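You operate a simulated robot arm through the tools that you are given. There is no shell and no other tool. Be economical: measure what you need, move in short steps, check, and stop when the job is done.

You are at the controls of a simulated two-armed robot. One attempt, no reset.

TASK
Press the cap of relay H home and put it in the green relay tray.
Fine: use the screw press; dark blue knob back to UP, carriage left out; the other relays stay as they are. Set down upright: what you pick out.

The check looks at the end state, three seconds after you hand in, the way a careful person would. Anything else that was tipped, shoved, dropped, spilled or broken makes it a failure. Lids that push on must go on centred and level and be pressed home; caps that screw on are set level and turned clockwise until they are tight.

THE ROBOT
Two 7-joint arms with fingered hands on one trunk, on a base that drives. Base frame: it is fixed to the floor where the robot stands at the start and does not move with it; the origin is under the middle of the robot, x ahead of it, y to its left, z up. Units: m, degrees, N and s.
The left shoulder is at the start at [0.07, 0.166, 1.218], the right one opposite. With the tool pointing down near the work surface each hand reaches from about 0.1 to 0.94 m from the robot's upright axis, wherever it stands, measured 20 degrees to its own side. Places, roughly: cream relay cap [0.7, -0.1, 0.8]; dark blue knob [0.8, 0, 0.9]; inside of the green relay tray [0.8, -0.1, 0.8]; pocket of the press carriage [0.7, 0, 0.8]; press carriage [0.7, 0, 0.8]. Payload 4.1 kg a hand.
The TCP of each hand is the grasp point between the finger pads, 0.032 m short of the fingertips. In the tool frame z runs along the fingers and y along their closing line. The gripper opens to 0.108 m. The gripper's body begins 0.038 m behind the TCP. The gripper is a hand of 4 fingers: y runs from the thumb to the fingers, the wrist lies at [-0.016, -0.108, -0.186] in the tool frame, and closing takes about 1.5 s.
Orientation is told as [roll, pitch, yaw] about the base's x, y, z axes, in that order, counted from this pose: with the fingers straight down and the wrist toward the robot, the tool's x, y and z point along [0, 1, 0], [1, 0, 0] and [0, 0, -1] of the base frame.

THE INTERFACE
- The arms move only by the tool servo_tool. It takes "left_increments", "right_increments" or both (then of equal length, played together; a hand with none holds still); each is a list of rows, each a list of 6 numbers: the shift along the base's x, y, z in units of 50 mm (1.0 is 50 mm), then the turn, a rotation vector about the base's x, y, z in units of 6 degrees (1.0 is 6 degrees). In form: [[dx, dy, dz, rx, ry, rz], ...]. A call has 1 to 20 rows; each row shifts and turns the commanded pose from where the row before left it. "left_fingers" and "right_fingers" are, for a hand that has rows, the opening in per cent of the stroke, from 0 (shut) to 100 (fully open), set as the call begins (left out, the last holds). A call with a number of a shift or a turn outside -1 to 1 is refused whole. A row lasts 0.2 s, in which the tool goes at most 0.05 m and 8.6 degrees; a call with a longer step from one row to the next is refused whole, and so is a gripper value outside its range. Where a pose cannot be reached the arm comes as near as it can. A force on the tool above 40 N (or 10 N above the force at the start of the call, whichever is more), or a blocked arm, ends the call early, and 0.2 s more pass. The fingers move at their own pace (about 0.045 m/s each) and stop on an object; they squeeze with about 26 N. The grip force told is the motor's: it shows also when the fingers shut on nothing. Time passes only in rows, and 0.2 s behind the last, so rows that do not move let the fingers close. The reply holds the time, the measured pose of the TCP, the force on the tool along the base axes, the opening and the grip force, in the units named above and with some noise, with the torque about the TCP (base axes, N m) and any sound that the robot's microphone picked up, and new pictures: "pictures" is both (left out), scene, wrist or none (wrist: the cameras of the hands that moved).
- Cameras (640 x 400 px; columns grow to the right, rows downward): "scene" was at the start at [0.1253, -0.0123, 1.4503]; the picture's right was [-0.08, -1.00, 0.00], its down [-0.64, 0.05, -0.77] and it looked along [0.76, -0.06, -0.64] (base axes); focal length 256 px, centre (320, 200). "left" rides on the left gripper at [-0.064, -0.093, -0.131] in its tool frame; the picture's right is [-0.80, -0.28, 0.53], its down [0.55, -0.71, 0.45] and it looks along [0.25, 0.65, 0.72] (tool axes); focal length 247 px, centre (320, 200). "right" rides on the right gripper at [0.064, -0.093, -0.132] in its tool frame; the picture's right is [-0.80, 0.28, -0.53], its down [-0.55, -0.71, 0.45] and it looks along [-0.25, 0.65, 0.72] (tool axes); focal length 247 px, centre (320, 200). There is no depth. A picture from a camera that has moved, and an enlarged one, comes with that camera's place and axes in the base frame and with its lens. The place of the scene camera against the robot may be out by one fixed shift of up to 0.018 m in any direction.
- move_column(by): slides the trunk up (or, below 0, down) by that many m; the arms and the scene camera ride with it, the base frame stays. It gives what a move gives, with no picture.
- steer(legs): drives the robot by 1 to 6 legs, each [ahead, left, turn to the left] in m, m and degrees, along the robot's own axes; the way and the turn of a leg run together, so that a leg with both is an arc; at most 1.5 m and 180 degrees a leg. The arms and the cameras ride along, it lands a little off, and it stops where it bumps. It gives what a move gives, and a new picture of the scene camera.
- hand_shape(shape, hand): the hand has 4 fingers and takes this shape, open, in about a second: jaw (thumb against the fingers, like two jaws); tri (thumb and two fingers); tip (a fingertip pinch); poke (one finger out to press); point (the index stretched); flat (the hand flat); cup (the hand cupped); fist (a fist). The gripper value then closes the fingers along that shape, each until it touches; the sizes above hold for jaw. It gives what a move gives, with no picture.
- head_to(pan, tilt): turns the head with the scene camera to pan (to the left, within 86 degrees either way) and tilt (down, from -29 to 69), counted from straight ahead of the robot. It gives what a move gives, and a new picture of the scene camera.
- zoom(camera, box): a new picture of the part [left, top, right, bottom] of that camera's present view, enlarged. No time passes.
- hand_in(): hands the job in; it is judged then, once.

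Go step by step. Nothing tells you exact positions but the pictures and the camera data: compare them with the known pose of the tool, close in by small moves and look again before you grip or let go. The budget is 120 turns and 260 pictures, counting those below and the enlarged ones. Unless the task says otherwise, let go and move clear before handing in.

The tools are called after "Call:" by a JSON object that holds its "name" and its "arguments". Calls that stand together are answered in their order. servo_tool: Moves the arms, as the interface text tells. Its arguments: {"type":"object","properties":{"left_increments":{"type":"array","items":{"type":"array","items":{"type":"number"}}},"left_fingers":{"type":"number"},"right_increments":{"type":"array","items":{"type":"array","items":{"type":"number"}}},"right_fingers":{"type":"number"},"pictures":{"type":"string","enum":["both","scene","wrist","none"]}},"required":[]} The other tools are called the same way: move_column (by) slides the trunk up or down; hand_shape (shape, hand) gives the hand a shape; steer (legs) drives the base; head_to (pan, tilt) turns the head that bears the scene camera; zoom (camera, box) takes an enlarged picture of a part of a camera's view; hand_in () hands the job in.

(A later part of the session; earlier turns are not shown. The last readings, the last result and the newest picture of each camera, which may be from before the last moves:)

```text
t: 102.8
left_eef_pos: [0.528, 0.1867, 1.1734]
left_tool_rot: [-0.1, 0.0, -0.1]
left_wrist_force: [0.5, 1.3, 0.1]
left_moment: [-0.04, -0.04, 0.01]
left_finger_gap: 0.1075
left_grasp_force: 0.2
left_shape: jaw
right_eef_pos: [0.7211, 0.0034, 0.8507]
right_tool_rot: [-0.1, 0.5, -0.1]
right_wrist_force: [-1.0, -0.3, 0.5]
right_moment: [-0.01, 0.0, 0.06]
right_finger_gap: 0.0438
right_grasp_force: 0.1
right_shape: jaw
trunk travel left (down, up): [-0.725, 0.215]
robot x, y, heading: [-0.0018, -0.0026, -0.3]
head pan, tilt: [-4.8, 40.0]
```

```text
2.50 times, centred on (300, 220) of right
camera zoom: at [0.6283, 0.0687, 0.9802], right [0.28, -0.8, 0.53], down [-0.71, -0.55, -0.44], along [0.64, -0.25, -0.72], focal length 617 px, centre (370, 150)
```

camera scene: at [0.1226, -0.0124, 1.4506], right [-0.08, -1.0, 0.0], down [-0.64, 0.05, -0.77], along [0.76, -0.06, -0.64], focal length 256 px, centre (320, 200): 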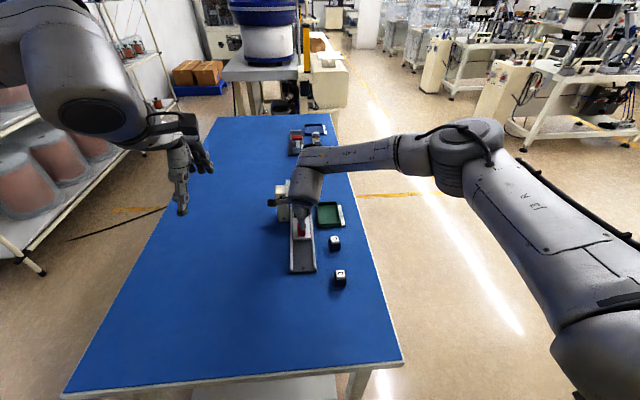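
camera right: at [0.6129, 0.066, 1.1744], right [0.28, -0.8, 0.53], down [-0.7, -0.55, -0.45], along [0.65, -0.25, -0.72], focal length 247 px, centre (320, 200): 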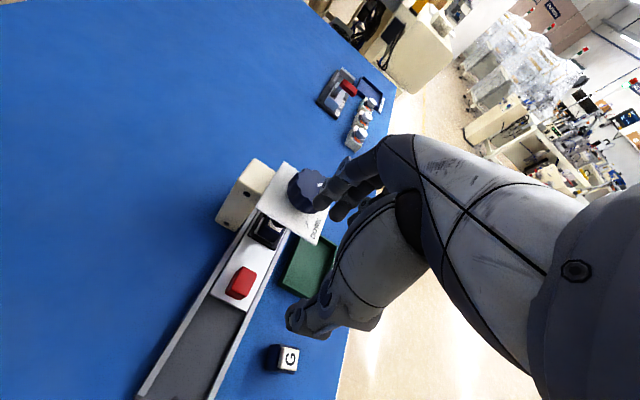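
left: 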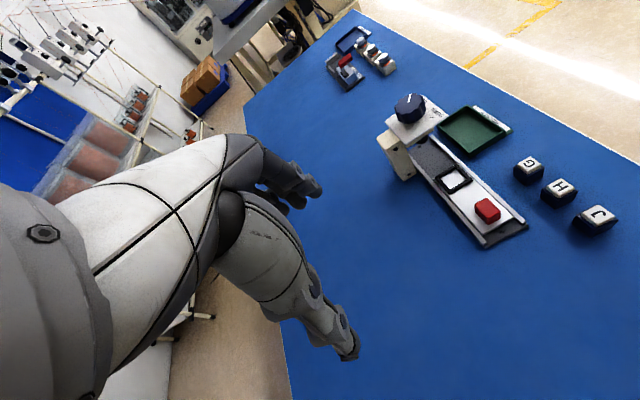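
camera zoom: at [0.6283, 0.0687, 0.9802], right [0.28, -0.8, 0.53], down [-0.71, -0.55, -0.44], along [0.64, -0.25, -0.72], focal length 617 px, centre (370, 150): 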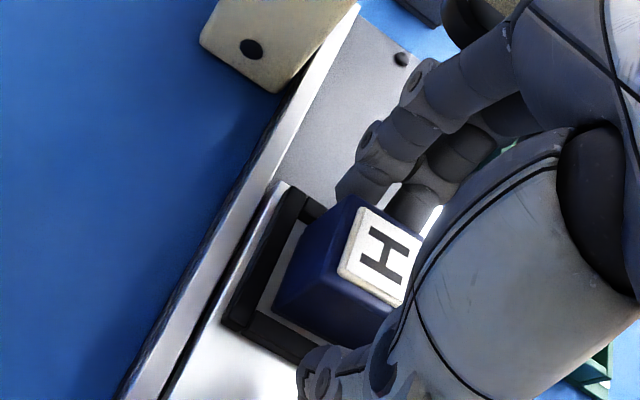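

H is between thumb and fingers with no contact. Another 4 mm down, then close.

Call:
{"name": "servo_tool", "arguments": {"right_increments": [[0.02, 0, -0.08, 0, 0, 0], [0, 0, 0, 0, 0, 0]], "right_fingers": 41, "pictures": "none"}}

Call:
{"name": "servo_tool", "arguments": {"right_increments": [[0, 0, 0, 0, 0, 0], [0, 0, 0, 0, 0, 0], [0, 0, 0, 0, 0, 0], [0, 0, 0, 0, 0, 0], [0, 0, 0, 0, 0, 0], [0, 0, 0, 0, 0, 0]], "right_fingers": 10, "pictures": "none"}}

Call:
{"name": "zoom", "arguments": {"camera": "right", "box": [220, 140, 380, 300]}}

```text
t: 103.4
left_eef_pos: [0.5282, 0.1862, 1.1743]
left_tool_rot: [-0.2, 0.0, -0.1]
left_wrist_force: [-0.4, -0.6, -0.9]
left_moment: [-0.01, 0.01, 0.05]
left_finger_gap: 0.1076
left_grasp_force: 0.0
left_shape: jaw
right_eef_pos: [0.7212, 0.0043, 0.8472]
right_tool_rot: [-0.2, 0.3, 0.0]
right_wrist_force: [0.3, -0.7, -0.3]
right_moment: [-0.04, -0.02, 0.01]
right_finger_gap: 0.0441
right_grasp_force: 0.0
right_shape: jaw
trunk travel left (down, up): [-0.725, 0.215]
robot x, y, heading: [0.0007, 0.0006, 0.1]
head pan, tilt: [-4.8, 40.0]
```

```text
t: 104.8
left_eef_pos: [0.5283, 0.1867, 1.1743]
left_tool_rot: [-0.1, 0.0, 0.0]
left_wrist_force: [-0.9, 0.6, 0.2]
left_moment: [-0.01, 0.03, 0.0]
left_finger_gap: 0.1074
left_grasp_force: 0.0
left_shape: jaw
right_eef_pos: [0.7225, 0.0048, 0.8463]
right_tool_rot: [-0.1, 0.4, -0.2]
right_wrist_force: [-0.1, 0.0, 0.2]
right_moment: [-0.01, -0.03, 0.0]
right_finger_gap: 0.0274
right_grasp_force: 26.3
right_shape: jaw
trunk travel left (down, up): [-0.725, 0.215]
robot x, y, heading: [-0.0059, 0.0006, -0.2]
head pan, tilt: [-4.8, 40.0]
```

```text
2.50 times, centred on (300, 220) of right
camera zoom: at [0.6295, 0.0688, 0.9769], right [0.28, -0.8, 0.53], down [-0.71, -0.55, -0.44], along [0.64, -0.25, -0.72], focal length 617 px, centre (370, 150)
```

zoom: 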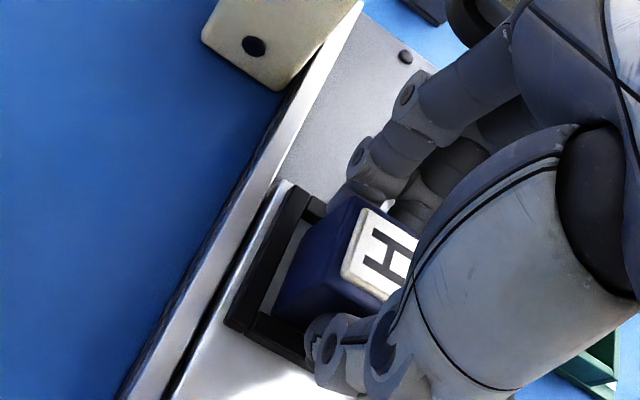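

Gripped at 27 mm. Lifting straight up out of the pocket, easing slightly back from the plate.

Call:
{"name": "servo_tool", "arguments": {"right_increments": [[0, 0, 0.15, 0, 0, 0], [0, 0, 0.25, 0, 0, 0], [0, 0, 0.3, 0, 0, 0], [-0.15, 0, 0.4, 0, 0, 0], [-0.1, 0, 0.5, 0, 0, 0], [0, 0, 0.5, 0, 0, 0], [0, 0, 0.4, 0, 0, 0], [0, 0, 0, 0, 0, 0]], "pictures": "none"}}

Call:
{"name": "zoom", "arguments": {"camera": "left", "box": [400, 60, 560, 220]}}

Call:
{"name": "zoom", "arguments": {"camera": "right", "box": [200, 140, 400, 340]}}

```text
t: 106.6
left_eef_pos: [0.5287, 0.1857, 1.1747]
left_tool_rot: [-0.1, 0.0, 0.1]
left_wrist_force: [0.8, -0.2, -0.3]
left_moment: [-0.02, -0.02, -0.04]
left_finger_gap: 0.1076
left_grasp_force: 0.1
left_shape: jaw
right_eef_pos: [0.7106, 0.0035, 0.9698]
right_tool_rot: [-0.1, 0.4, -0.2]
right_wrist_force: [-0.2, 0.2, -1.3]
right_moment: [0.0, 0.03, -0.02]
right_finger_gap: 0.0275
right_grasp_force: 25.6
right_shape: jaw
trunk travel left (down, up): [-0.725, 0.215]
robot x, y, heading: [-0.0016, -0.0003, -0.1]
head pan, tilt: [-4.8, 40.0]
```

```text
2.50 times, centred on (480, 140) of left
camera zoom: at [0.4366, 0.1221, 1.3047], right [-0.28, -0.8, -0.53], down [-0.71, 0.55, -0.45], along [0.65, 0.25, -0.72], focal length 617 px, centre (-80, 350)
```

zoom: 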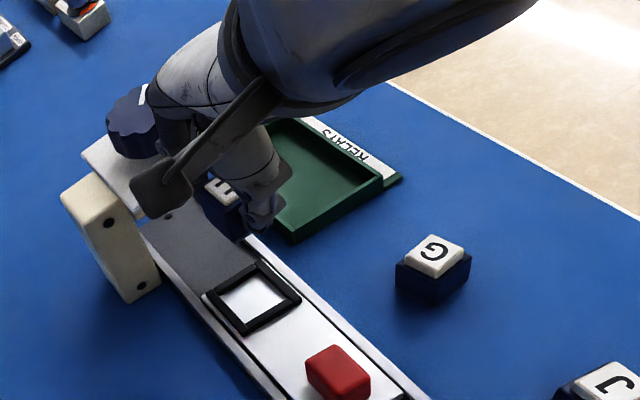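

```text
2.00 times, centred on (300, 240) of right
camera zoom: at [0.617, 0.0684, 1.1004], right [0.28, -0.8, 0.53], down [-0.71, -0.55, -0.44], along [0.64, -0.25, -0.72], focal length 494 px, centre (360, 120)
```

zoom: 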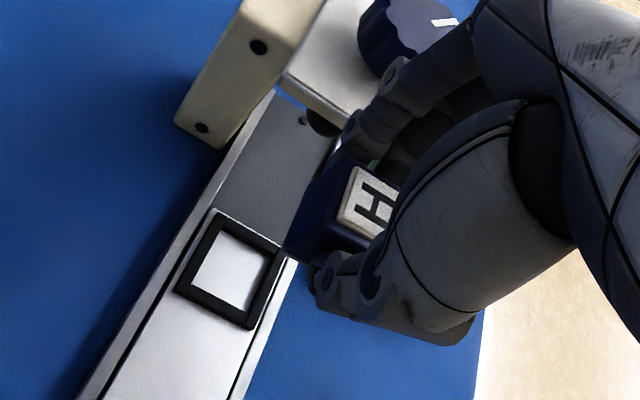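

H is out, upright, with its cap on. I'll go right first, then forward over the tray.

Call:
{"name": "servo_tool", "arguments": {"right_increments": [[0, -0.5, 0, 0, 0, 0], [0, -0.7, 0, 0, 0, 0], [0, -0.7, 0, 0, 0, 0], [0.2, -0.2, 0, 0, 0, 0], [0.5, 0, 0, 0, 0, 0], [0.6, 0, 0, 0, 0, 0], [0.5, 0.1, 0, 0, 0, 0], [0.23, 0.1, 0, 0, -0.06, 0], [0, 0, 0, 0, 0, 0]], "pictures": "wrist"}}

Call:
{"name": "zoom", "arguments": {"camera": "left", "box": [400, 60, 560, 220]}}

Call:
{"name": "zoom", "arguments": {"camera": "scene", "box": [280, 160, 380, 270]}}

Call:
{"name": "zoom", "arguments": {"camera": "right", "box": [180, 140, 400, 360]}}

```text
t: 108.6
left_eef_pos: [0.5276, 0.1854, 1.1738]
left_tool_rot: [-0.1, -0.1, 0.1]
left_wrist_force: [0.5, -1.0, -0.2]
left_moment: [0.01, 0.02, -0.03]
left_finger_gap: 0.1079
left_grasp_force: 0.0
left_shape: jaw
right_eef_pos: [0.8099, -0.0901, 0.9717]
right_tool_rot: [0.0, 0.1, -0.1]
right_wrist_force: [-0.2, -0.2, -0.1]
right_moment: [-0.02, 0.0, -0.01]
right_finger_gap: 0.0274
right_grasp_force: 26.4
right_shape: jaw
trunk travel left (down, up): [-0.725, 0.215]
robot x, y, heading: [0.0002, 0.0018, 0.0]
head pan, tilt: [-4.8, 40.0]
camera right: at [0.7159, -0.0254, 1.1017], right [0.28, -0.8, 0.53], down [-0.71, -0.55, -0.45], along [0.65, -0.25, -0.72], focal length 247 px, centre (320, 200)
```

right: 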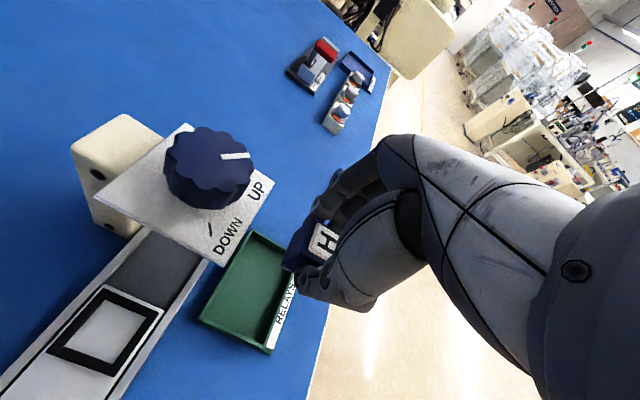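

```text
2.50 times, centred on (480, 140) of left
camera zoom: at [0.4362, 0.1218, 1.3049], right [-0.28, -0.8, -0.53], down [-0.71, 0.55, -0.45], along [0.65, 0.25, -0.72], focal length 617 px, centre (-80, 350)
```

zoom: 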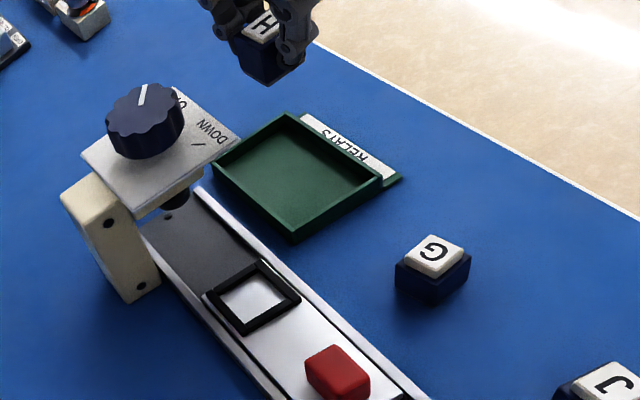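

```text
3.64 times, centred on (330, 215) of scene
camera zoom: at [0.1248, -0.0127, 1.4503], right [-0.08, -1.0, 0.0], down [-0.64, 0.05, -0.77], along [0.76, -0.06, -0.64], focal length 930 px, centre (284, 146)
```

zoom: 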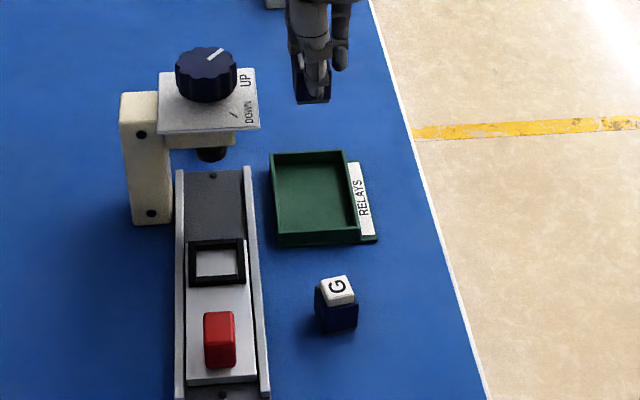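

```text
1.82 times, centred on (290, 250) of right
camera zoom: at [0.7159, -0.0254, 1.1017], right [0.28, -0.8, 0.53], down [-0.71, -0.55, -0.45], along [0.65, -0.25, -0.72], focal length 449 px, centre (374, 109)
```

zoom: 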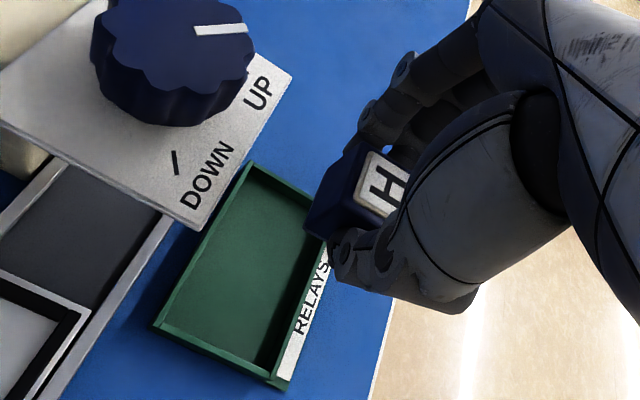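

The tray's inside is about x 0.761–0.871, y −0.060 to −0.130. I'll set H at (0.815, −0.082) so the outer finger clears the wall and the hand clears the press. Descending half way first.

Call:
{"name": "servo_tool", "arguments": {"right_increments": [[0.1, 0.16, -0.2, 0, 0, 0], [0, 0, -0.4, 0, 0, 0], [0, 0, -0.4, 0, 0, 0], [0, 0, -0.4, 0, 0, 0], [0, 0, -0.2, 0, 0, 0], [0, 0, 0, 0, 0, 0]], "pictures": "none"}}

Call:
{"name": "zoom", "arguments": {"camera": "left", "box": [400, 60, 520, 180]}}

Call:
{"name": "zoom", "arguments": {"camera": "scene", "box": [290, 170, 360, 250]}}

Call:
{"name": "zoom", "arguments": {"camera": "right", "box": [180, 140, 400, 360]}}

```text
t: 110.0
left_eef_pos: [0.5282, 0.1869, 1.1746]
left_tool_rot: [0.0, 0.0, 0.0]
left_wrist_force: [-1.1, -0.2, 1.0]
left_moment: [0.0, 0.03, 0.01]
left_finger_gap: 0.1076
left_grasp_force: 0.0
left_shape: jaw
right_eef_pos: [0.8152, -0.0836, 0.8898]
right_tool_rot: [-0.1, 0.0, -0.2]
right_wrist_force: [0.7, -0.6, -1.0]
right_moment: [0.0, -0.02, 0.02]
right_finger_gap: 0.0275
right_grasp_force: 25.9
right_shape: jaw
trunk travel left (down, up): [-0.725, 0.215]
robot x, y, heading: [-0.0016, 0.0, -0.1]
head pan, tilt: [-4.8, 40.0]
```

```text
3.33 times, centred on (460, 120) of left
camera zoom: at [0.4363, 0.1221, 1.3048], right [-0.28, -0.8, -0.53], down [-0.71, 0.55, -0.45], along [0.65, 0.25, -0.72], focal length 823 px, centre (-147, 467)
```

zoom: 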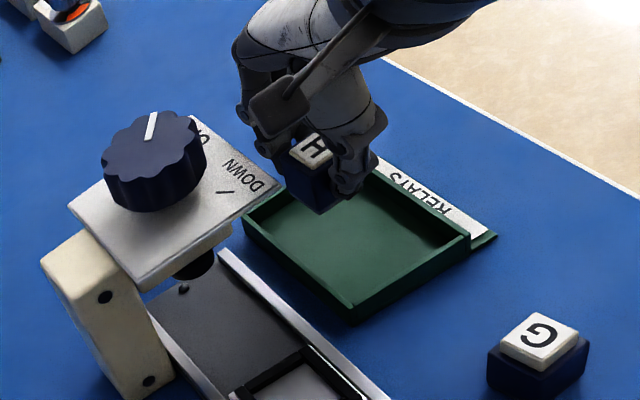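

```text
5.00 times, centred on (325, 210) of scene
camera zoom: at [0.1249, -0.0122, 1.4503], right [-0.08, -1.0, 0.0], down [-0.64, 0.05, -0.77], along [0.76, -0.06, -0.64], focal length 1278 px, centre (295, 150)
```

zoom: 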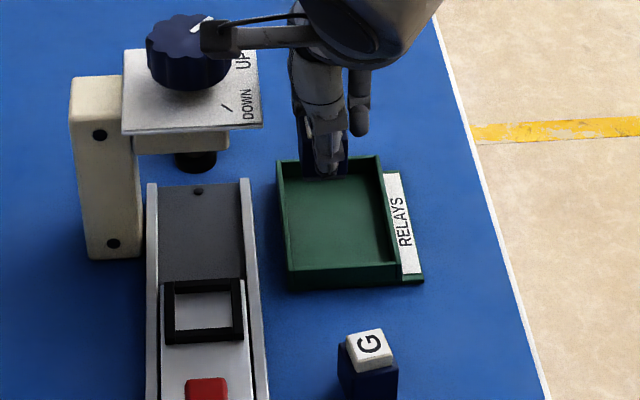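

```text
1.82 times, centred on (290, 250) of right
camera zoom: at [0.7213, -0.0194, 1.0211], right [0.28, -0.8, 0.53], down [-0.71, -0.55, -0.45], along [0.65, -0.25, -0.72], focal length 449 px, centre (374, 109)
```

zoom: 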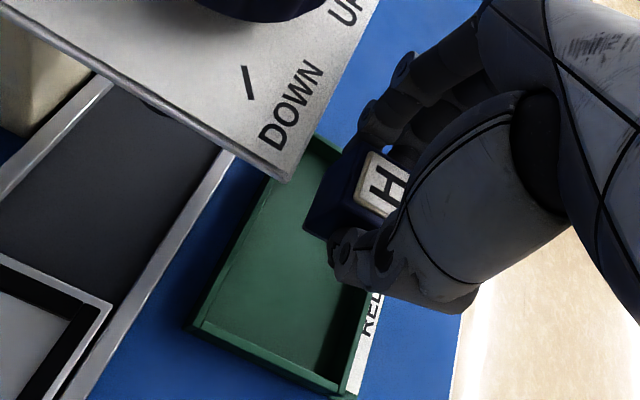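

Alignment over the tray looks right and the press is clear. I'll descend to just above the tray floor.

Call:
{"name": "servo_tool", "arguments": {"right_increments": [[0, 0, -0.3, 0, 0, 0], [0, 0, -0.3, 0, 0, 0], [0, 0, -0.2, 0, 0, 0], [0, 0, -0.1, 0, 0, 0], [0, 0, 0, 0, 0, 0]], "pictures": "none"}}

Call:
{"name": "zoom", "arguments": {"camera": "left", "box": [400, 60, 520, 180]}}

Call:
{"name": "zoom", "arguments": {"camera": "right", "box": [200, 140, 400, 340]}}

```text
t: 111.2
left_eef_pos: [0.5281, 0.1871, 1.1738]
left_tool_rot: [-0.1, 0.0, 0.0]
left_wrist_force: [-0.3, -0.7, 0.9]
left_moment: [0.0, -0.02, 0.0]
left_finger_gap: 0.1075
left_grasp_force: 0.1
left_shape: jaw
right_eef_pos: [0.8152, -0.0843, 0.847]
right_tool_rot: [-0.2, 0.1, -0.3]
right_wrist_force: [-0.1, 0.6, 0.6]
right_moment: [-0.01, 0.01, -0.01]
right_finger_gap: 0.0275
right_grasp_force: 25.8
right_shape: jaw
trunk travel left (down, up): [-0.725, 0.215]
robot x, y, heading: [0.0001, 0.0011, -0.1]
head pan, tilt: [-4.8, 40.0]
```

```text
3.33 times, centred on (460, 120) of left
camera zoom: at [0.4364, 0.1221, 1.3048], right [-0.28, -0.8, -0.53], down [-0.71, 0.55, -0.45], along [0.65, 0.25, -0.72], focal length 823 px, centre (-147, 467)
```

zoom: 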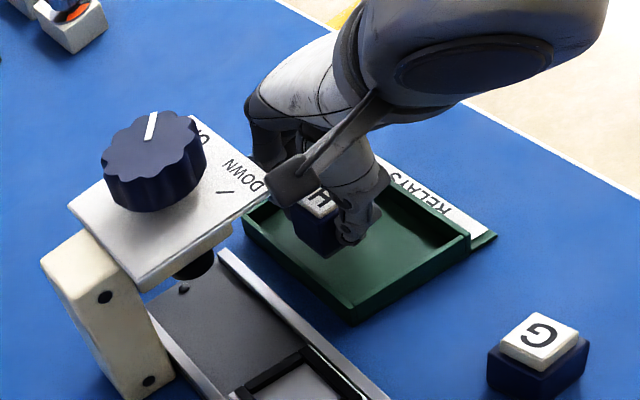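

```text
2.00 times, centred on (300, 240) of right
camera zoom: at [0.7224, -0.0188, 0.9769], right [0.28, -0.8, 0.53], down [-0.71, -0.55, -0.45], along [0.65, -0.25, -0.72], focal length 494 px, centre (360, 120)
```

zoom: 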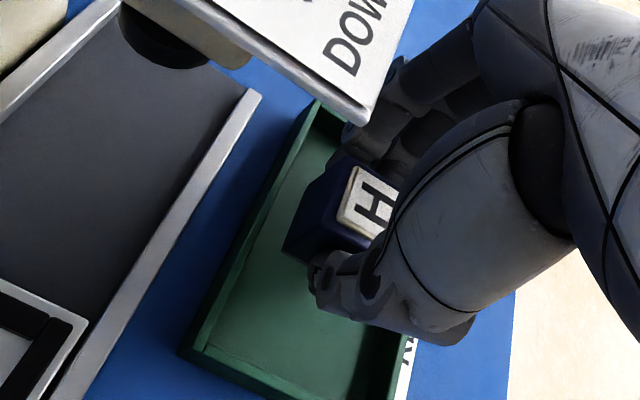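

H is inside the tray walls. Lowering a few millimetres at a time to touch down.

Call:
{"name": "servo_tool", "arguments": {"right_increments": [[0, 0, -0.08, 0, 0, 0], [0, 0, -0.08, 0, 0, 0], [0, 0, -0.05, 0, 0, 0], [0, 0, 0, 0, 0, 0]], "pictures": "none"}}

Call:
{"name": "zoom", "arguments": {"camera": "right", "box": [220, 160, 380, 320]}}

```text
t: 112.2
left_eef_pos: [0.5284, 0.1871, 1.1739]
left_tool_rot: [-0.1, -0.1, 0.0]
left_wrist_force: [-0.2, 0.9, 0.0]
left_moment: [-0.06, 0.0, -0.03]
left_finger_gap: 0.1079
left_grasp_force: 0.1
left_shape: jaw
right_eef_pos: [0.8135, -0.082, 0.8361]
right_tool_rot: [-0.2, 0.0, -0.2]
right_wrist_force: [0.1, -0.3, -0.2]
right_moment: [0.0, -0.03, 0.0]
right_finger_gap: 0.0271
right_grasp_force: 25.9
right_shape: jaw
trunk travel left (down, up): [-0.725, 0.215]
robot x, y, heading: [-0.0018, -0.0003, 0.0]
head pan, tilt: [-4.8, 40.0]
```

```text
2.50 times, centred on (300, 240) of right
camera zoom: at [0.7213, -0.0187, 0.9654], right [0.28, -0.8, 0.53], down [-0.71, -0.55, -0.45], along [0.65, -0.25, -0.72], focal length 617 px, centre (370, 100)
```

zoom: 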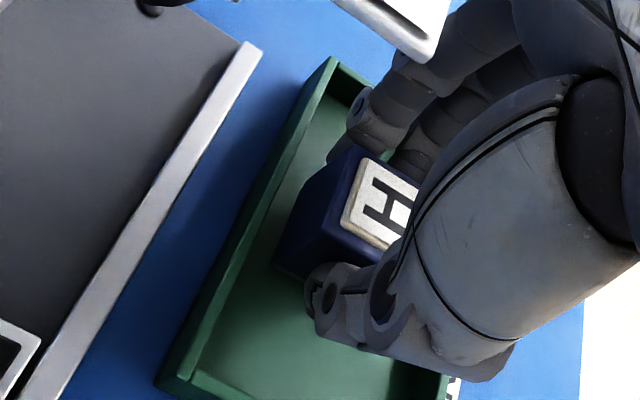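

Call:
{"name": "servo_tool", "arguments": {"right_increments": [[0, 0, -0.05, 0, 0, 0], [0, 0, -0.04, 0, 0, 0], [0, 0, 0, 0, 0, 0]], "pictures": "none"}}

```text
t: 113.0
left_eef_pos: [0.528, 0.1872, 1.1729]
left_tool_rot: [-0.1, 0.0, 0.0]
left_wrist_force: [0.1, 0.0, -0.5]
left_moment: [-0.02, -0.04, 0.01]
left_finger_gap: 0.1076
left_grasp_force: 0.0
left_shape: jaw
right_eef_pos: [0.8135, -0.0822, 0.8315]
right_tool_rot: [-0.2, -0.1, -0.2]
right_wrist_force: [0.5, -0.5, -0.3]
right_moment: [0.02, 0.0, -0.04]
right_finger_gap: 0.0275
right_grasp_force: 25.9
right_shape: jaw
trunk travel left (down, up): [-0.725, 0.215]
robot x, y, heading: [0.0009, 0.0003, -0.2]
head pan, tilt: [-4.8, 40.0]
```

No touch yet at 0.8315. A couple of millimetres more.

Call:
{"name": "servo_tool", "arguments": {"right_increments": [[0, 0, -0.04, 0, 0, 0], [0, 0, 0, 0, 0, 0]], "pictures": "none"}}

Call:
{"name": "zoom", "arguments": {"camera": "right", "box": [220, 160, 380, 320]}}

Call:
{"name": "zoom", "arguments": {"camera": "left", "box": [430, 80, 510, 160]}}

```text
t: 113.6
left_eef_pos: [0.5283, 0.187, 1.1736]
left_tool_rot: [-0.2, 0.0, 0.0]
left_wrist_force: [-0.5, 0.3, 0.5]
left_moment: [0.0, 0.02, 0.0]
left_finger_gap: 0.1074
left_grasp_force: 0.2
left_shape: jaw
right_eef_pos: [0.8148, -0.0835, 0.8301]
right_tool_rot: [0.0, 0.0, -0.2]
right_wrist_force: [-0.2, -0.9, 3.5]
right_moment: [0.0, -0.09, 0.0]
right_finger_gap: 0.0275
right_grasp_force: 26.3
right_shape: jaw
trunk travel left (down, up): [-0.725, 0.215]
robot x, y, heading: [0.0024, 0.0027, 0.1]
head pan, tilt: [-4.8, 40.0]
```

```text
2.50 times, centred on (300, 240) of right
camera zoom: at [0.7208, -0.0187, 0.9597], right [0.28, -0.8, 0.53], down [-0.71, -0.55, -0.45], along [0.65, -0.25, -0.72], focal length 617 px, centre (370, 100)
```

zoom: 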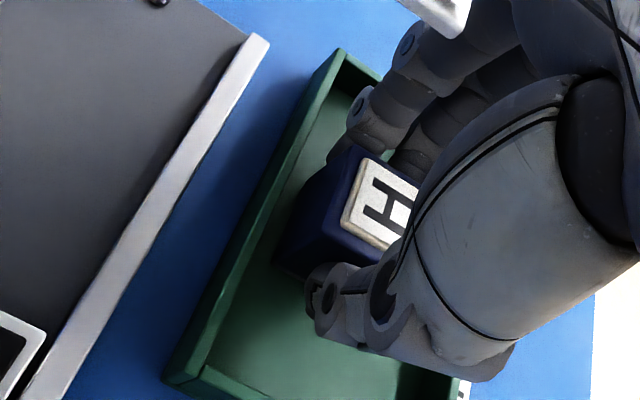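

```text
5.00 times, centred on (470, 120) of left
camera zoom: at [0.4358, 0.1222, 1.3051], right [-0.28, -0.8, -0.53], down [-0.71, 0.55, -0.45], along [0.65, 0.25, -0.72], focal length 1235 px, centre (-430, 600)
```

zoom: 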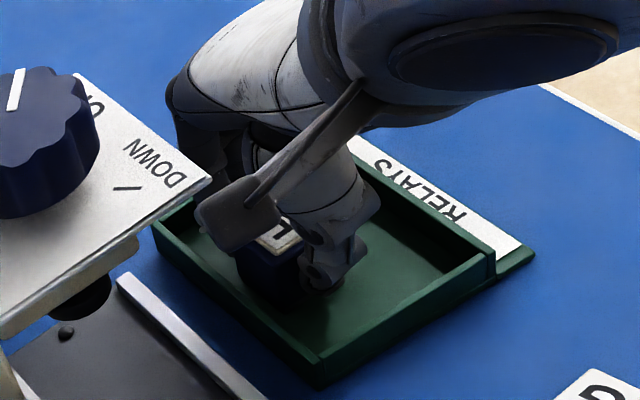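

Light contact (3.5 N): H is on the tray floor. Opening the fingers moderately.

Call:
{"name": "servo_tool", "arguments": {"right_increments": [[0, 0, 0, 0, 0, 0], [0, 0, 0, 0, 0, 0], [0, 0, 0, 0, 0, 0], [0, 0, 0, 0, 0, 0]], "right_fingers": 42, "pictures": "none"}}

Call:
{"name": "zoom", "arguments": {"camera": "right", "box": [220, 160, 380, 320]}}

```text
t: 114.6
left_eef_pos: [0.5275, 0.1864, 1.1739]
left_tool_rot: [-0.1, 0.0, 0.0]
left_wrist_force: [-0.2, -0.5, 0.4]
left_moment: [0.0, 0.0, 0.0]
left_finger_gap: 0.1076
left_grasp_force: 0.0
left_shape: jaw
right_eef_pos: [0.8139, -0.0832, 0.8282]
right_tool_rot: [-0.2, -0.1, -0.3]
right_wrist_force: [0.1, 0.0, 0.3]
right_moment: [0.0, 0.0, -0.05]
right_finger_gap: 0.0451
right_grasp_force: 0.1
right_shape: jaw
trunk travel left (down, up): [-0.725, 0.215]
robot x, y, heading: [-0.0029, -0.0006, -0.0]
head pan, tilt: [-4.8, 40.0]
```

```text
2.50 times, centred on (300, 240) of right
camera zoom: at [0.7211, -0.0188, 0.9588], right [0.28, -0.8, 0.53], down [-0.71, -0.55, -0.45], along [0.65, -0.25, -0.72], focal length 617 px, centre (370, 100)
```

zoom: 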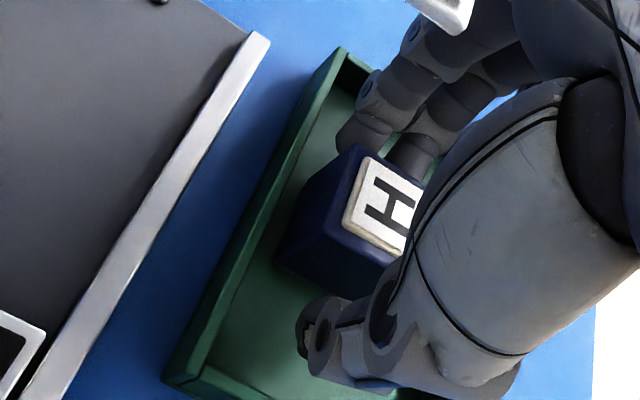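

Released. I'll nudge 3 mm to centre the opening, then lift straight up and away.

Call:
{"name": "servo_tool", "arguments": {"right_increments": [[0.06, 0, 0, 0, 0, 0], [0, 0, 0.15, 0, 0, 0], [0, 0, 0.3, 0, 0, 0], [0, 0, 0.4, 0, 0, 0], [0, -0.1, 0.5, 0, 0, 0], [0, -0.2, 0.5, 0, 0, 0], [0, -0.3, 0.5, 0, 0, 0], [-0.5, -0.6, 0.3, 0, 0, 0], [-0.7, -0.6, 0, 0, 0, 0], [-0.7, -0.6, 0, 0, 0, 0], [-0.6, -0.6, 0, 0, 0, 0], [0, 0, 0, 0, 0, 0]]}}

Call:
{"name": "zoom", "arguments": {"camera": "left", "box": [390, 60, 570, 240]}}

Call:
{"name": "zoom", "arguments": {"camera": "scene", "box": [270, 160, 370, 300]}}

```text
t: 117.2
left_eef_pos: [0.5276, 0.1864, 1.1734]
left_tool_rot: [-0.2, 0.0, 0.0]
left_wrist_force: [-0.4, 0.9, -0.3]
left_moment: [0.0, 0.04, 0.0]
left_finger_gap: 0.1076
left_grasp_force: 0.0
left_shape: jaw
right_eef_pos: [0.6919, -0.2328, 0.9596]
right_tool_rot: [-0.1, 0.2, -0.2]
right_wrist_force: [-0.3, 0.1, -0.4]
right_moment: [-0.04, 0.0, 0.0]
right_finger_gap: 0.0453
right_grasp_force: 0.1
right_shape: jaw
trunk travel left (down, up): [-0.725, 0.215]
robot x, y, heading: [-0.0016, 0.0002, -0.1]
head pan, tilt: [-4.8, 40.0]
camera scene: at [0.1258, -0.0111, 1.4502], right [-0.08, -1.0, 0.0], down [-0.64, 0.05, -0.77], along [0.76, -0.07, -0.64], focal length 256 px, centre (320, 200)
camera right: at [0.5978, -0.1682, 1.089], right [0.28, -0.8, 0.53], down [-0.71, -0.55, -0.45], along [0.65, -0.25, -0.72], focal length 247 px, centre (320, 200)
```

scene: 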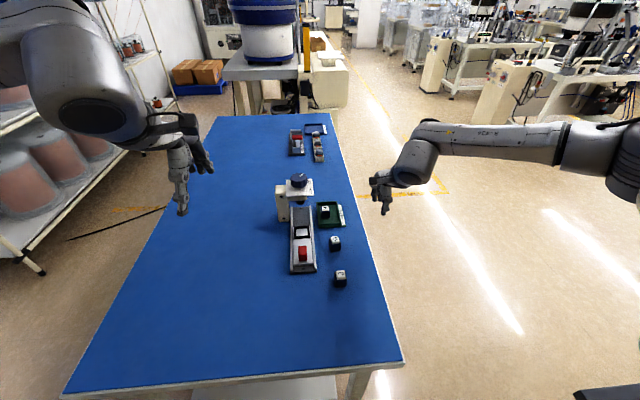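
right: 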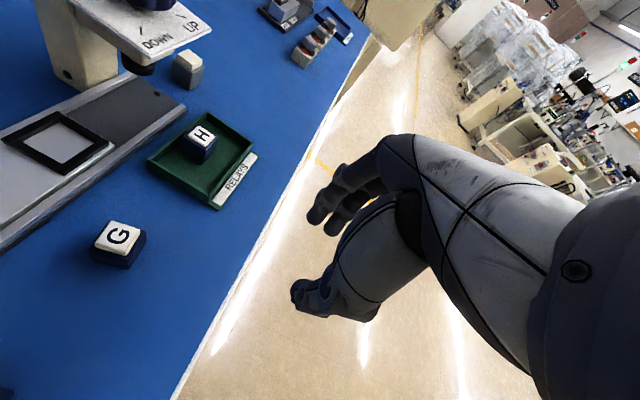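

```text
2.22 times, centred on (480, 150) of left
camera zoom: at [0.4372, 0.1231, 1.3044], right [-0.28, -0.8, -0.53], down [-0.71, 0.55, -0.45], along [0.65, 0.25, -0.72], focal length 549 px, centre (-36, 311)
```

zoom: 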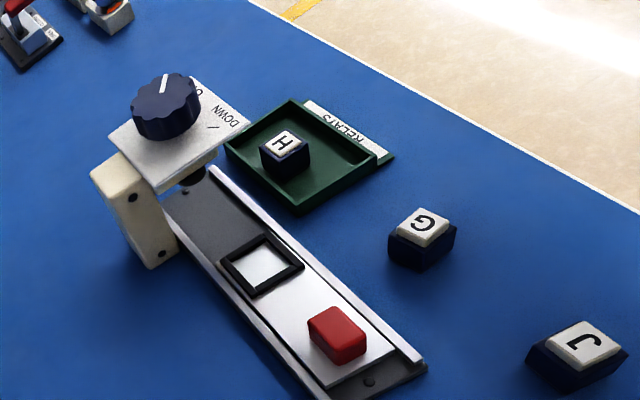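

```text
2.86 times, centred on (320, 230) of scene
camera zoom: at [0.1258, -0.0111, 1.4502], right [-0.08, -1.0, 0.0], down [-0.64, 0.05, -0.77], along [0.76, -0.07, -0.64], focal length 730 px, centre (320, 114)
```

zoom: 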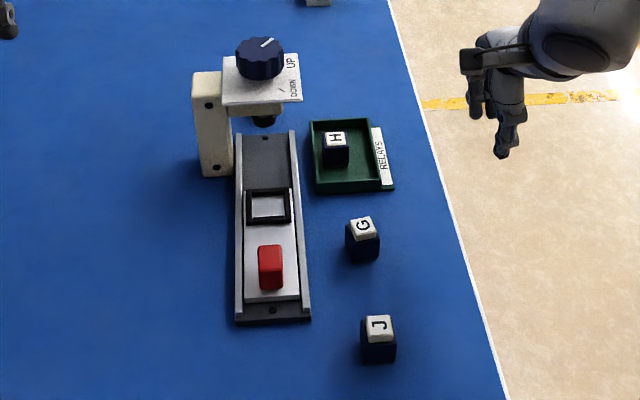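

H stands upright in the tray with its cap home, and the knob is at UP with the carriage out. But G seems to have been nudged about 7–8 mm forward and slightly turned when I first gripped H, so I'll measure it closely.

Call:
{"name": "zoom", "arguments": {"camera": "left", "box": [490, 130, 630, 250]}}

Call:
{"name": "zoom", "arguments": {"camera": "right", "box": [60, 190, 180, 300]}}

Call:
{"name": "zoom", "arguments": {"camera": "scene", "box": [310, 225, 370, 295]}}

```text
3.33 times, centred on (560, 190) of left
camera zoom: at [0.4372, 0.1231, 1.3044], right [-0.28, -0.8, -0.53], down [-0.71, 0.55, -0.45], along [0.65, 0.25, -0.72], focal length 823 px, centre (-480, 233)
```

zoom: 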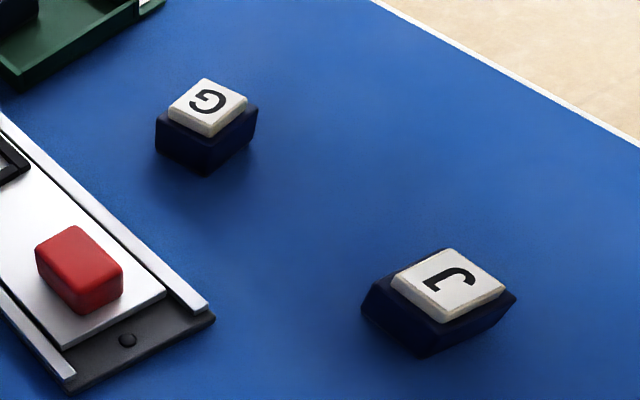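

```text
3.64 times, centred on (120, 245) of right
camera zoom: at [0.5978, -0.1682, 1.089], right [0.28, -0.8, 0.53], down [-0.71, -0.55, -0.45], along [0.65, -0.25, -0.72], focal length 898 px, centre (1047, 36)
```

zoom: 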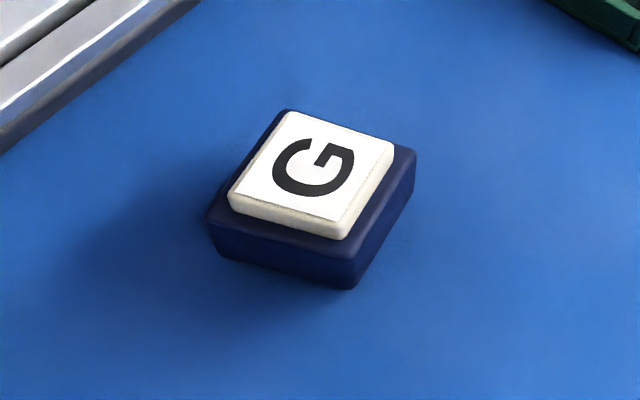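

```text
5.71 times, centred on (340, 260) of scene
camera zoom: at [0.1258, -0.0111, 1.4502], right [-0.08, -1.0, 0.0], down [-0.64, 0.05, -0.77], along [0.76, -0.07, -0.64], focal length 1461 px, centre (206, -143)
```

zoom: 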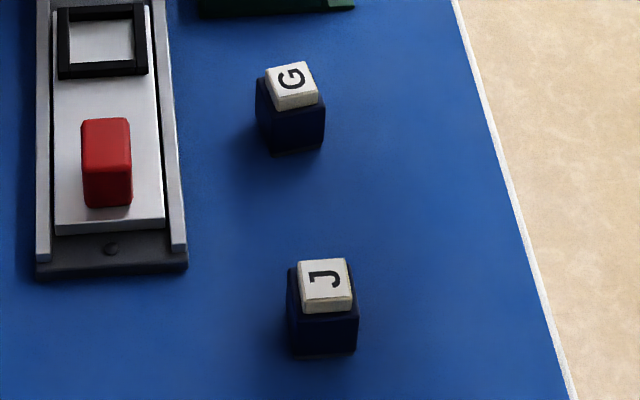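

G is now at about (0.6675, −0.098), turned slightly, against (0.6605, −0.099) at the start, while J is unmoved. I'll put G back: grip it gently at yaw 0, which also squares it, and shift it 7 mm.

Call:
{"name": "servo_tool", "arguments": {"right_increments": [[-0.1, 0.6, 0, 0, 0, 0], [-0.1, 0.7, 0, 0, 0, 0], [-0.1, 0.7, 0, 0, 0, 0], [-0.19, 0.7, -0.2, 0, 0, 0], [0, 0, -0.5, 0, 0, 0], [0, 0, -0.5, 0, 0, 0], [0, 0, 0, 0, 0, 0]], "right_fingers": 50, "pictures": "none"}}

Call:
{"name": "zoom", "arguments": {"camera": "right", "box": [200, 140, 400, 340]}}

Call:
{"name": "zoom", "arguments": {"camera": "left", "box": [460, 100, 620, 220]}}

```text
t: 118.8
left_eef_pos: [0.5267, 0.1867, 1.1742]
left_tool_rot: [-0.1, 0.0, 0.1]
left_wrist_force: [-0.9, 0.7, 0.4]
left_moment: [0.0, 0.02, 0.03]
left_finger_gap: 0.1075
left_grasp_force: 0.0
left_shape: jaw
right_eef_pos: [0.6702, -0.0979, 0.9005]
right_tool_rot: [-0.3, 0.1, -0.2]
right_wrist_force: [-0.1, 1.1, 0.2]
right_moment: [-0.02, -0.01, -0.03]
right_finger_gap: 0.0534
right_grasp_force: 0.1
right_shape: jaw
trunk travel left (down, up): [-0.725, 0.215]
robot x, y, heading: [-0.0022, -0.0013, -0.0]
head pan, tilt: [-4.8, 40.0]
```

```text
2.00 times, centred on (300, 240) of right
camera zoom: at [0.5756, -0.0336, 1.0305], right [0.28, -0.8, 0.53], down [-0.71, -0.55, -0.45], along [0.65, -0.25, -0.72], focal length 494 px, centre (360, 120)
```

zoom: 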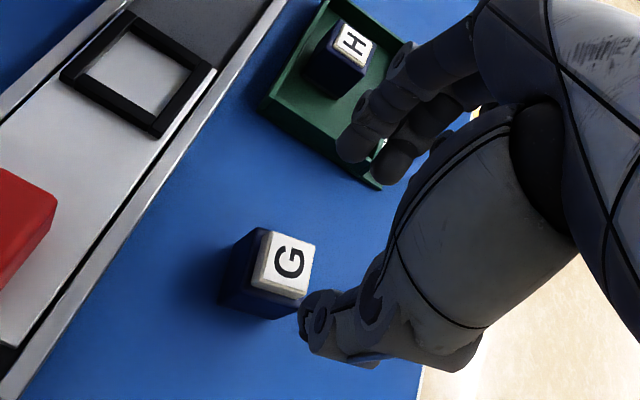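

```text
3.33 times, centred on (540, 160) of left
camera zoom: at [0.436, 0.1225, 1.3049], right [-0.28, -0.8, -0.53], down [-0.71, 0.55, -0.45], along [0.65, 0.25, -0.72], focal length 823 px, centre (-413, 333)
```

zoom: 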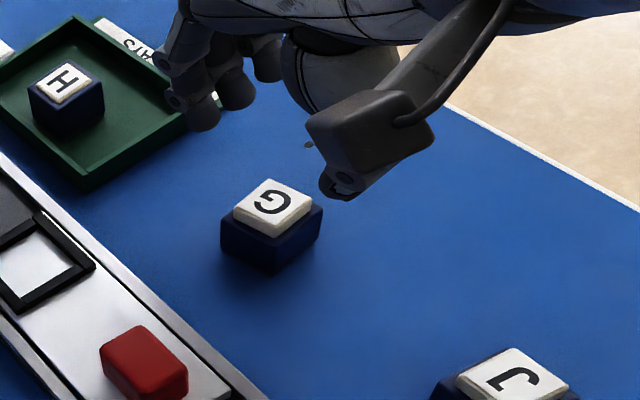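

G confirmed at (0.6665, −0.098). I'll centre over it and descend to grip height.

Call:
{"name": "servo_tool", "arguments": {"right_increments": [[-0.07, 0, -0.2, 0, 0, 0], [0, 0, -0.4, 0, 0, 0], [0, 0, -0.4, 0, 0, 0], [0, 0, -0.25, 0, 0, 0], [0, 0, -0.15, 0, 0, 0], [0, 0, 0, 0, 0, 0]], "right_fingers": 50, "pictures": "none"}}

Call:
{"name": "zoom", "arguments": {"camera": "right", "box": [220, 160, 380, 320]}}

```text
t: 120.2
left_eef_pos: [0.5274, 0.1862, 1.1737]
left_tool_rot: [0.0, 0.0, -0.1]
left_wrist_force: [-0.5, 0.5, 0.2]
left_moment: [0.0, 0.03, 0.01]
left_finger_gap: 0.1076
left_grasp_force: 0.1
left_shape: jaw
right_eef_pos: [0.6635, -0.0974, 0.8315]
right_tool_rot: [-0.4, 0.0, -0.2]
right_wrist_force: [-0.1, -0.7, 0.8]
right_moment: [0.0, 0.0, -0.03]
right_finger_gap: 0.0536
right_grasp_force: 0.0
right_shape: jaw
trunk travel left (down, up): [-0.725, 0.215]
robot x, y, heading: [0.0017, 0.0004, -0.0]
head pan, tilt: [-4.8, 40.0]
```

```text
2.50 times, centred on (300, 240) of right
camera zoom: at [0.5693, -0.0326, 0.962], right [0.28, -0.8, 0.53], down [-0.71, -0.55, -0.45], along [0.65, -0.25, -0.72], focal length 617 px, centre (370, 100)
```

zoom: 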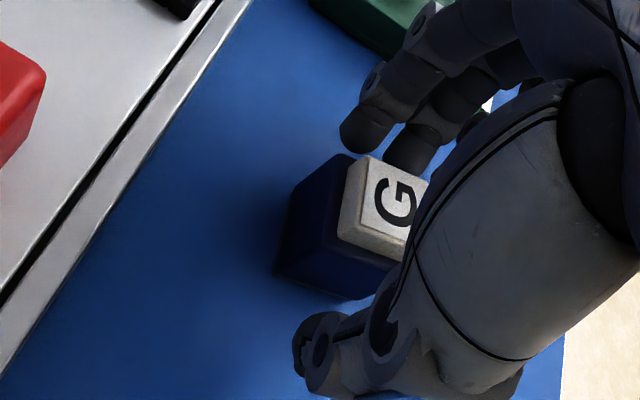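

G lies between the fingers. I'll drop 2 mm and close; then shift it to x 0.6605.

Call:
{"name": "servo_tool", "arguments": {"right_increments": [[0, 0, -0.05, 0, 0, 0], [0, 0, 0, 0, 0, 0]], "right_fingers": 50, "pictures": "none"}}

Call:
{"name": "servo_tool", "arguments": {"right_increments": [[0, 0, 0, 0, 0, 0], [0, 0, 0, 0, 0, 0], [0, 0, 0, 0, 0, 0], [0, 0, 0, 0, 0, 0], [0, 0, 0, 0, 0, 0], [0, 0, 0, 0, 0, 0], [0, 0, 0, 0, 0, 0]], "right_fingers": 15, "pictures": "none"}}

Call:
{"name": "zoom", "arguments": {"camera": "right", "box": [220, 160, 380, 320]}}

Call:
{"name": "zoom", "arguments": {"camera": "left", "box": [480, 130, 600, 220]}}

```text
t: 120.8
left_eef_pos: [0.5289, 0.1861, 1.1739]
left_tool_rot: [-0.2, 0.0, 0.0]
left_wrist_force: [0.7, 0.5, -0.7]
left_moment: [0.02, 0.04, -0.02]
left_finger_gap: 0.1076
left_grasp_force: 0.2
left_shape: jaw
right_eef_pos: [0.6625, -0.0982, 0.8297]
right_tool_rot: [-0.2, 0.0, -0.1]
right_wrist_force: [-0.3, -0.2, -0.5]
right_moment: [0.03, -0.01, -0.01]
right_finger_gap: 0.0536
right_grasp_force: 0.1
right_shape: jaw
trunk travel left (down, up): [-0.725, 0.215]
robot x, y, heading: [-0.0009, 0.0005, -0.2]
head pan, tilt: [-4.8, 40.0]
```

```text
t: 122.4
left_eef_pos: [0.5287, 0.1867, 1.1736]
left_tool_rot: [-0.1, 0.1, -0.1]
left_wrist_force: [0.2, 0.2, -0.8]
left_moment: [-0.02, -0.03, 0.04]
left_finger_gap: 0.1074
left_grasp_force: 0.1
left_shape: jaw
right_eef_pos: [0.6638, -0.0982, 0.8296]
right_tool_rot: [-0.2, 0.0, -0.2]
right_wrist_force: [0.4, -0.8, -0.3]
right_moment: [0.0, 0.0, 0.01]
right_finger_gap: 0.0277
right_grasp_force: 25.8
right_shape: jaw
trunk travel left (down, up): [-0.725, 0.215]
robot x, y, heading: [-0.0015, -0.0, 0.2]
head pan, tilt: [-4.8, 40.0]
```

```text
2.50 times, centred on (300, 240) of right
camera zoom: at [0.5696, -0.0333, 0.9597], right [0.28, -0.8, 0.53], down [-0.71, -0.55, -0.45], along [0.65, -0.25, -0.72], focal length 617 px, centre (370, 100)
```

zoom: 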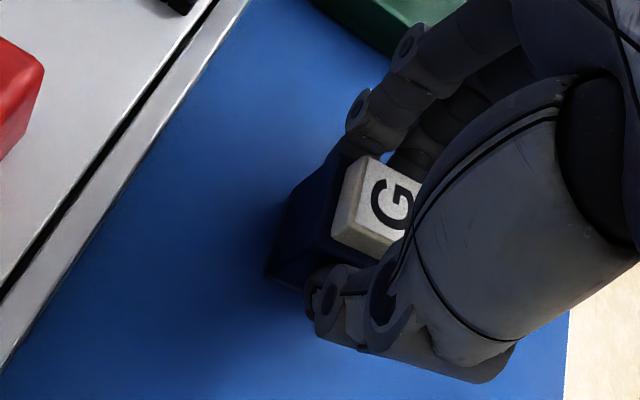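

```text
4.44 times, centred on (540, 175) of left
camera zoom: at [0.4364, 0.1221, 1.3048], right [-0.28, -0.8, -0.53], down [-0.71, 0.55, -0.45], along [0.65, 0.25, -0.72], focal length 1098 px, centre (-658, 311)
```

zoom: 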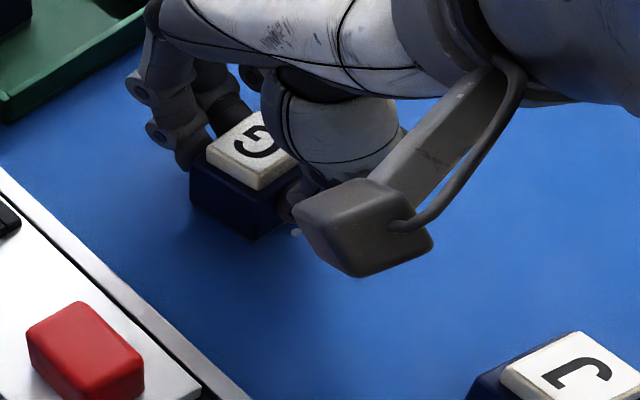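

G is squared up in the grip. Sliding it 3 mm back, then releasing.

Call:
{"name": "servo_tool", "arguments": {"right_increments": [[-0.035, -0.015, 0, 0, 0, 0], [-0.03, 0, 0, 0, 0, 0], [0, 0, 0, 0, 0, 0], [0, 0, 0, 0, 0, 0]], "pictures": "none"}}

Call:
{"name": "servo_tool", "arguments": {"right_increments": [[0, 0, 0, 0, 0, 0], [0, 0, 0, 0, 0, 0], [0, 0, 0, 0, 0, 0], [0, 0, 0, 0, 0, 0]], "right_fingers": 46, "pictures": "none"}}

Call:
{"name": "zoom", "arguments": {"camera": "right", "box": [220, 160, 380, 320]}}

```text
t: 123.4
left_eef_pos: [0.5276, 0.187, 1.1729]
left_tool_rot: [-0.1, 0.0, 0.0]
left_wrist_force: [-0.2, 0.2, 1.0]
left_moment: [0.0, -0.01, 0.01]
left_finger_gap: 0.1074
left_grasp_force: 0.0
left_shape: jaw
right_eef_pos: [0.6607, -0.0982, 0.8287]
right_tool_rot: [-0.2, 0.0, -0.1]
right_wrist_force: [1.7, -0.9, 2.3]
right_moment: [-0.02, -0.09, 0.0]
right_finger_gap: 0.0277
right_grasp_force: 26.1
right_shape: jaw
trunk travel left (down, up): [-0.725, 0.215]
robot x, y, heading: [0.0017, -0.0005, -0.2]
head pan, tilt: [-4.8, 40.0]
```

```text
t: 124.4
left_eef_pos: [0.5281, 0.1879, 1.1727]
left_tool_rot: [-0.1, 0.0, 0.0]
left_wrist_force: [-1.0, 0.4, 0.1]
left_moment: [-0.01, 0.02, 0.07]
left_finger_gap: 0.1079
left_grasp_force: 0.1
left_shape: jaw
right_eef_pos: [0.6611, -0.0996, 0.8284]
right_tool_rot: [-0.1, 0.0, -0.3]
right_wrist_force: [0.2, 0.1, -0.3]
right_moment: [0.01, 0.0, 0.01]
right_finger_gap: 0.0493
right_grasp_force: 0.1
right_shape: jaw
trunk travel left (down, up): [-0.725, 0.215]
robot x, y, heading: [0.0026, 0.0008, -0.1]
head pan, tilt: [-4.8, 40.0]
```

```text
2.50 times, centred on (300, 240) of right
camera zoom: at [0.5671, -0.034, 0.9591], right [0.28, -0.8, 0.53], down [-0.71, -0.55, -0.45], along [0.65, -0.25, -0.72], focal length 617 px, centre (370, 100)
```

zoom: 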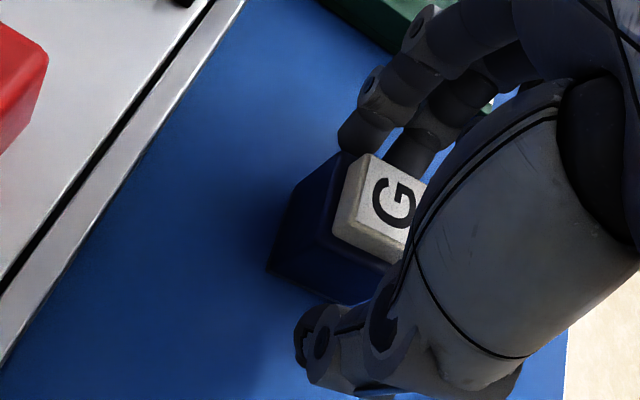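

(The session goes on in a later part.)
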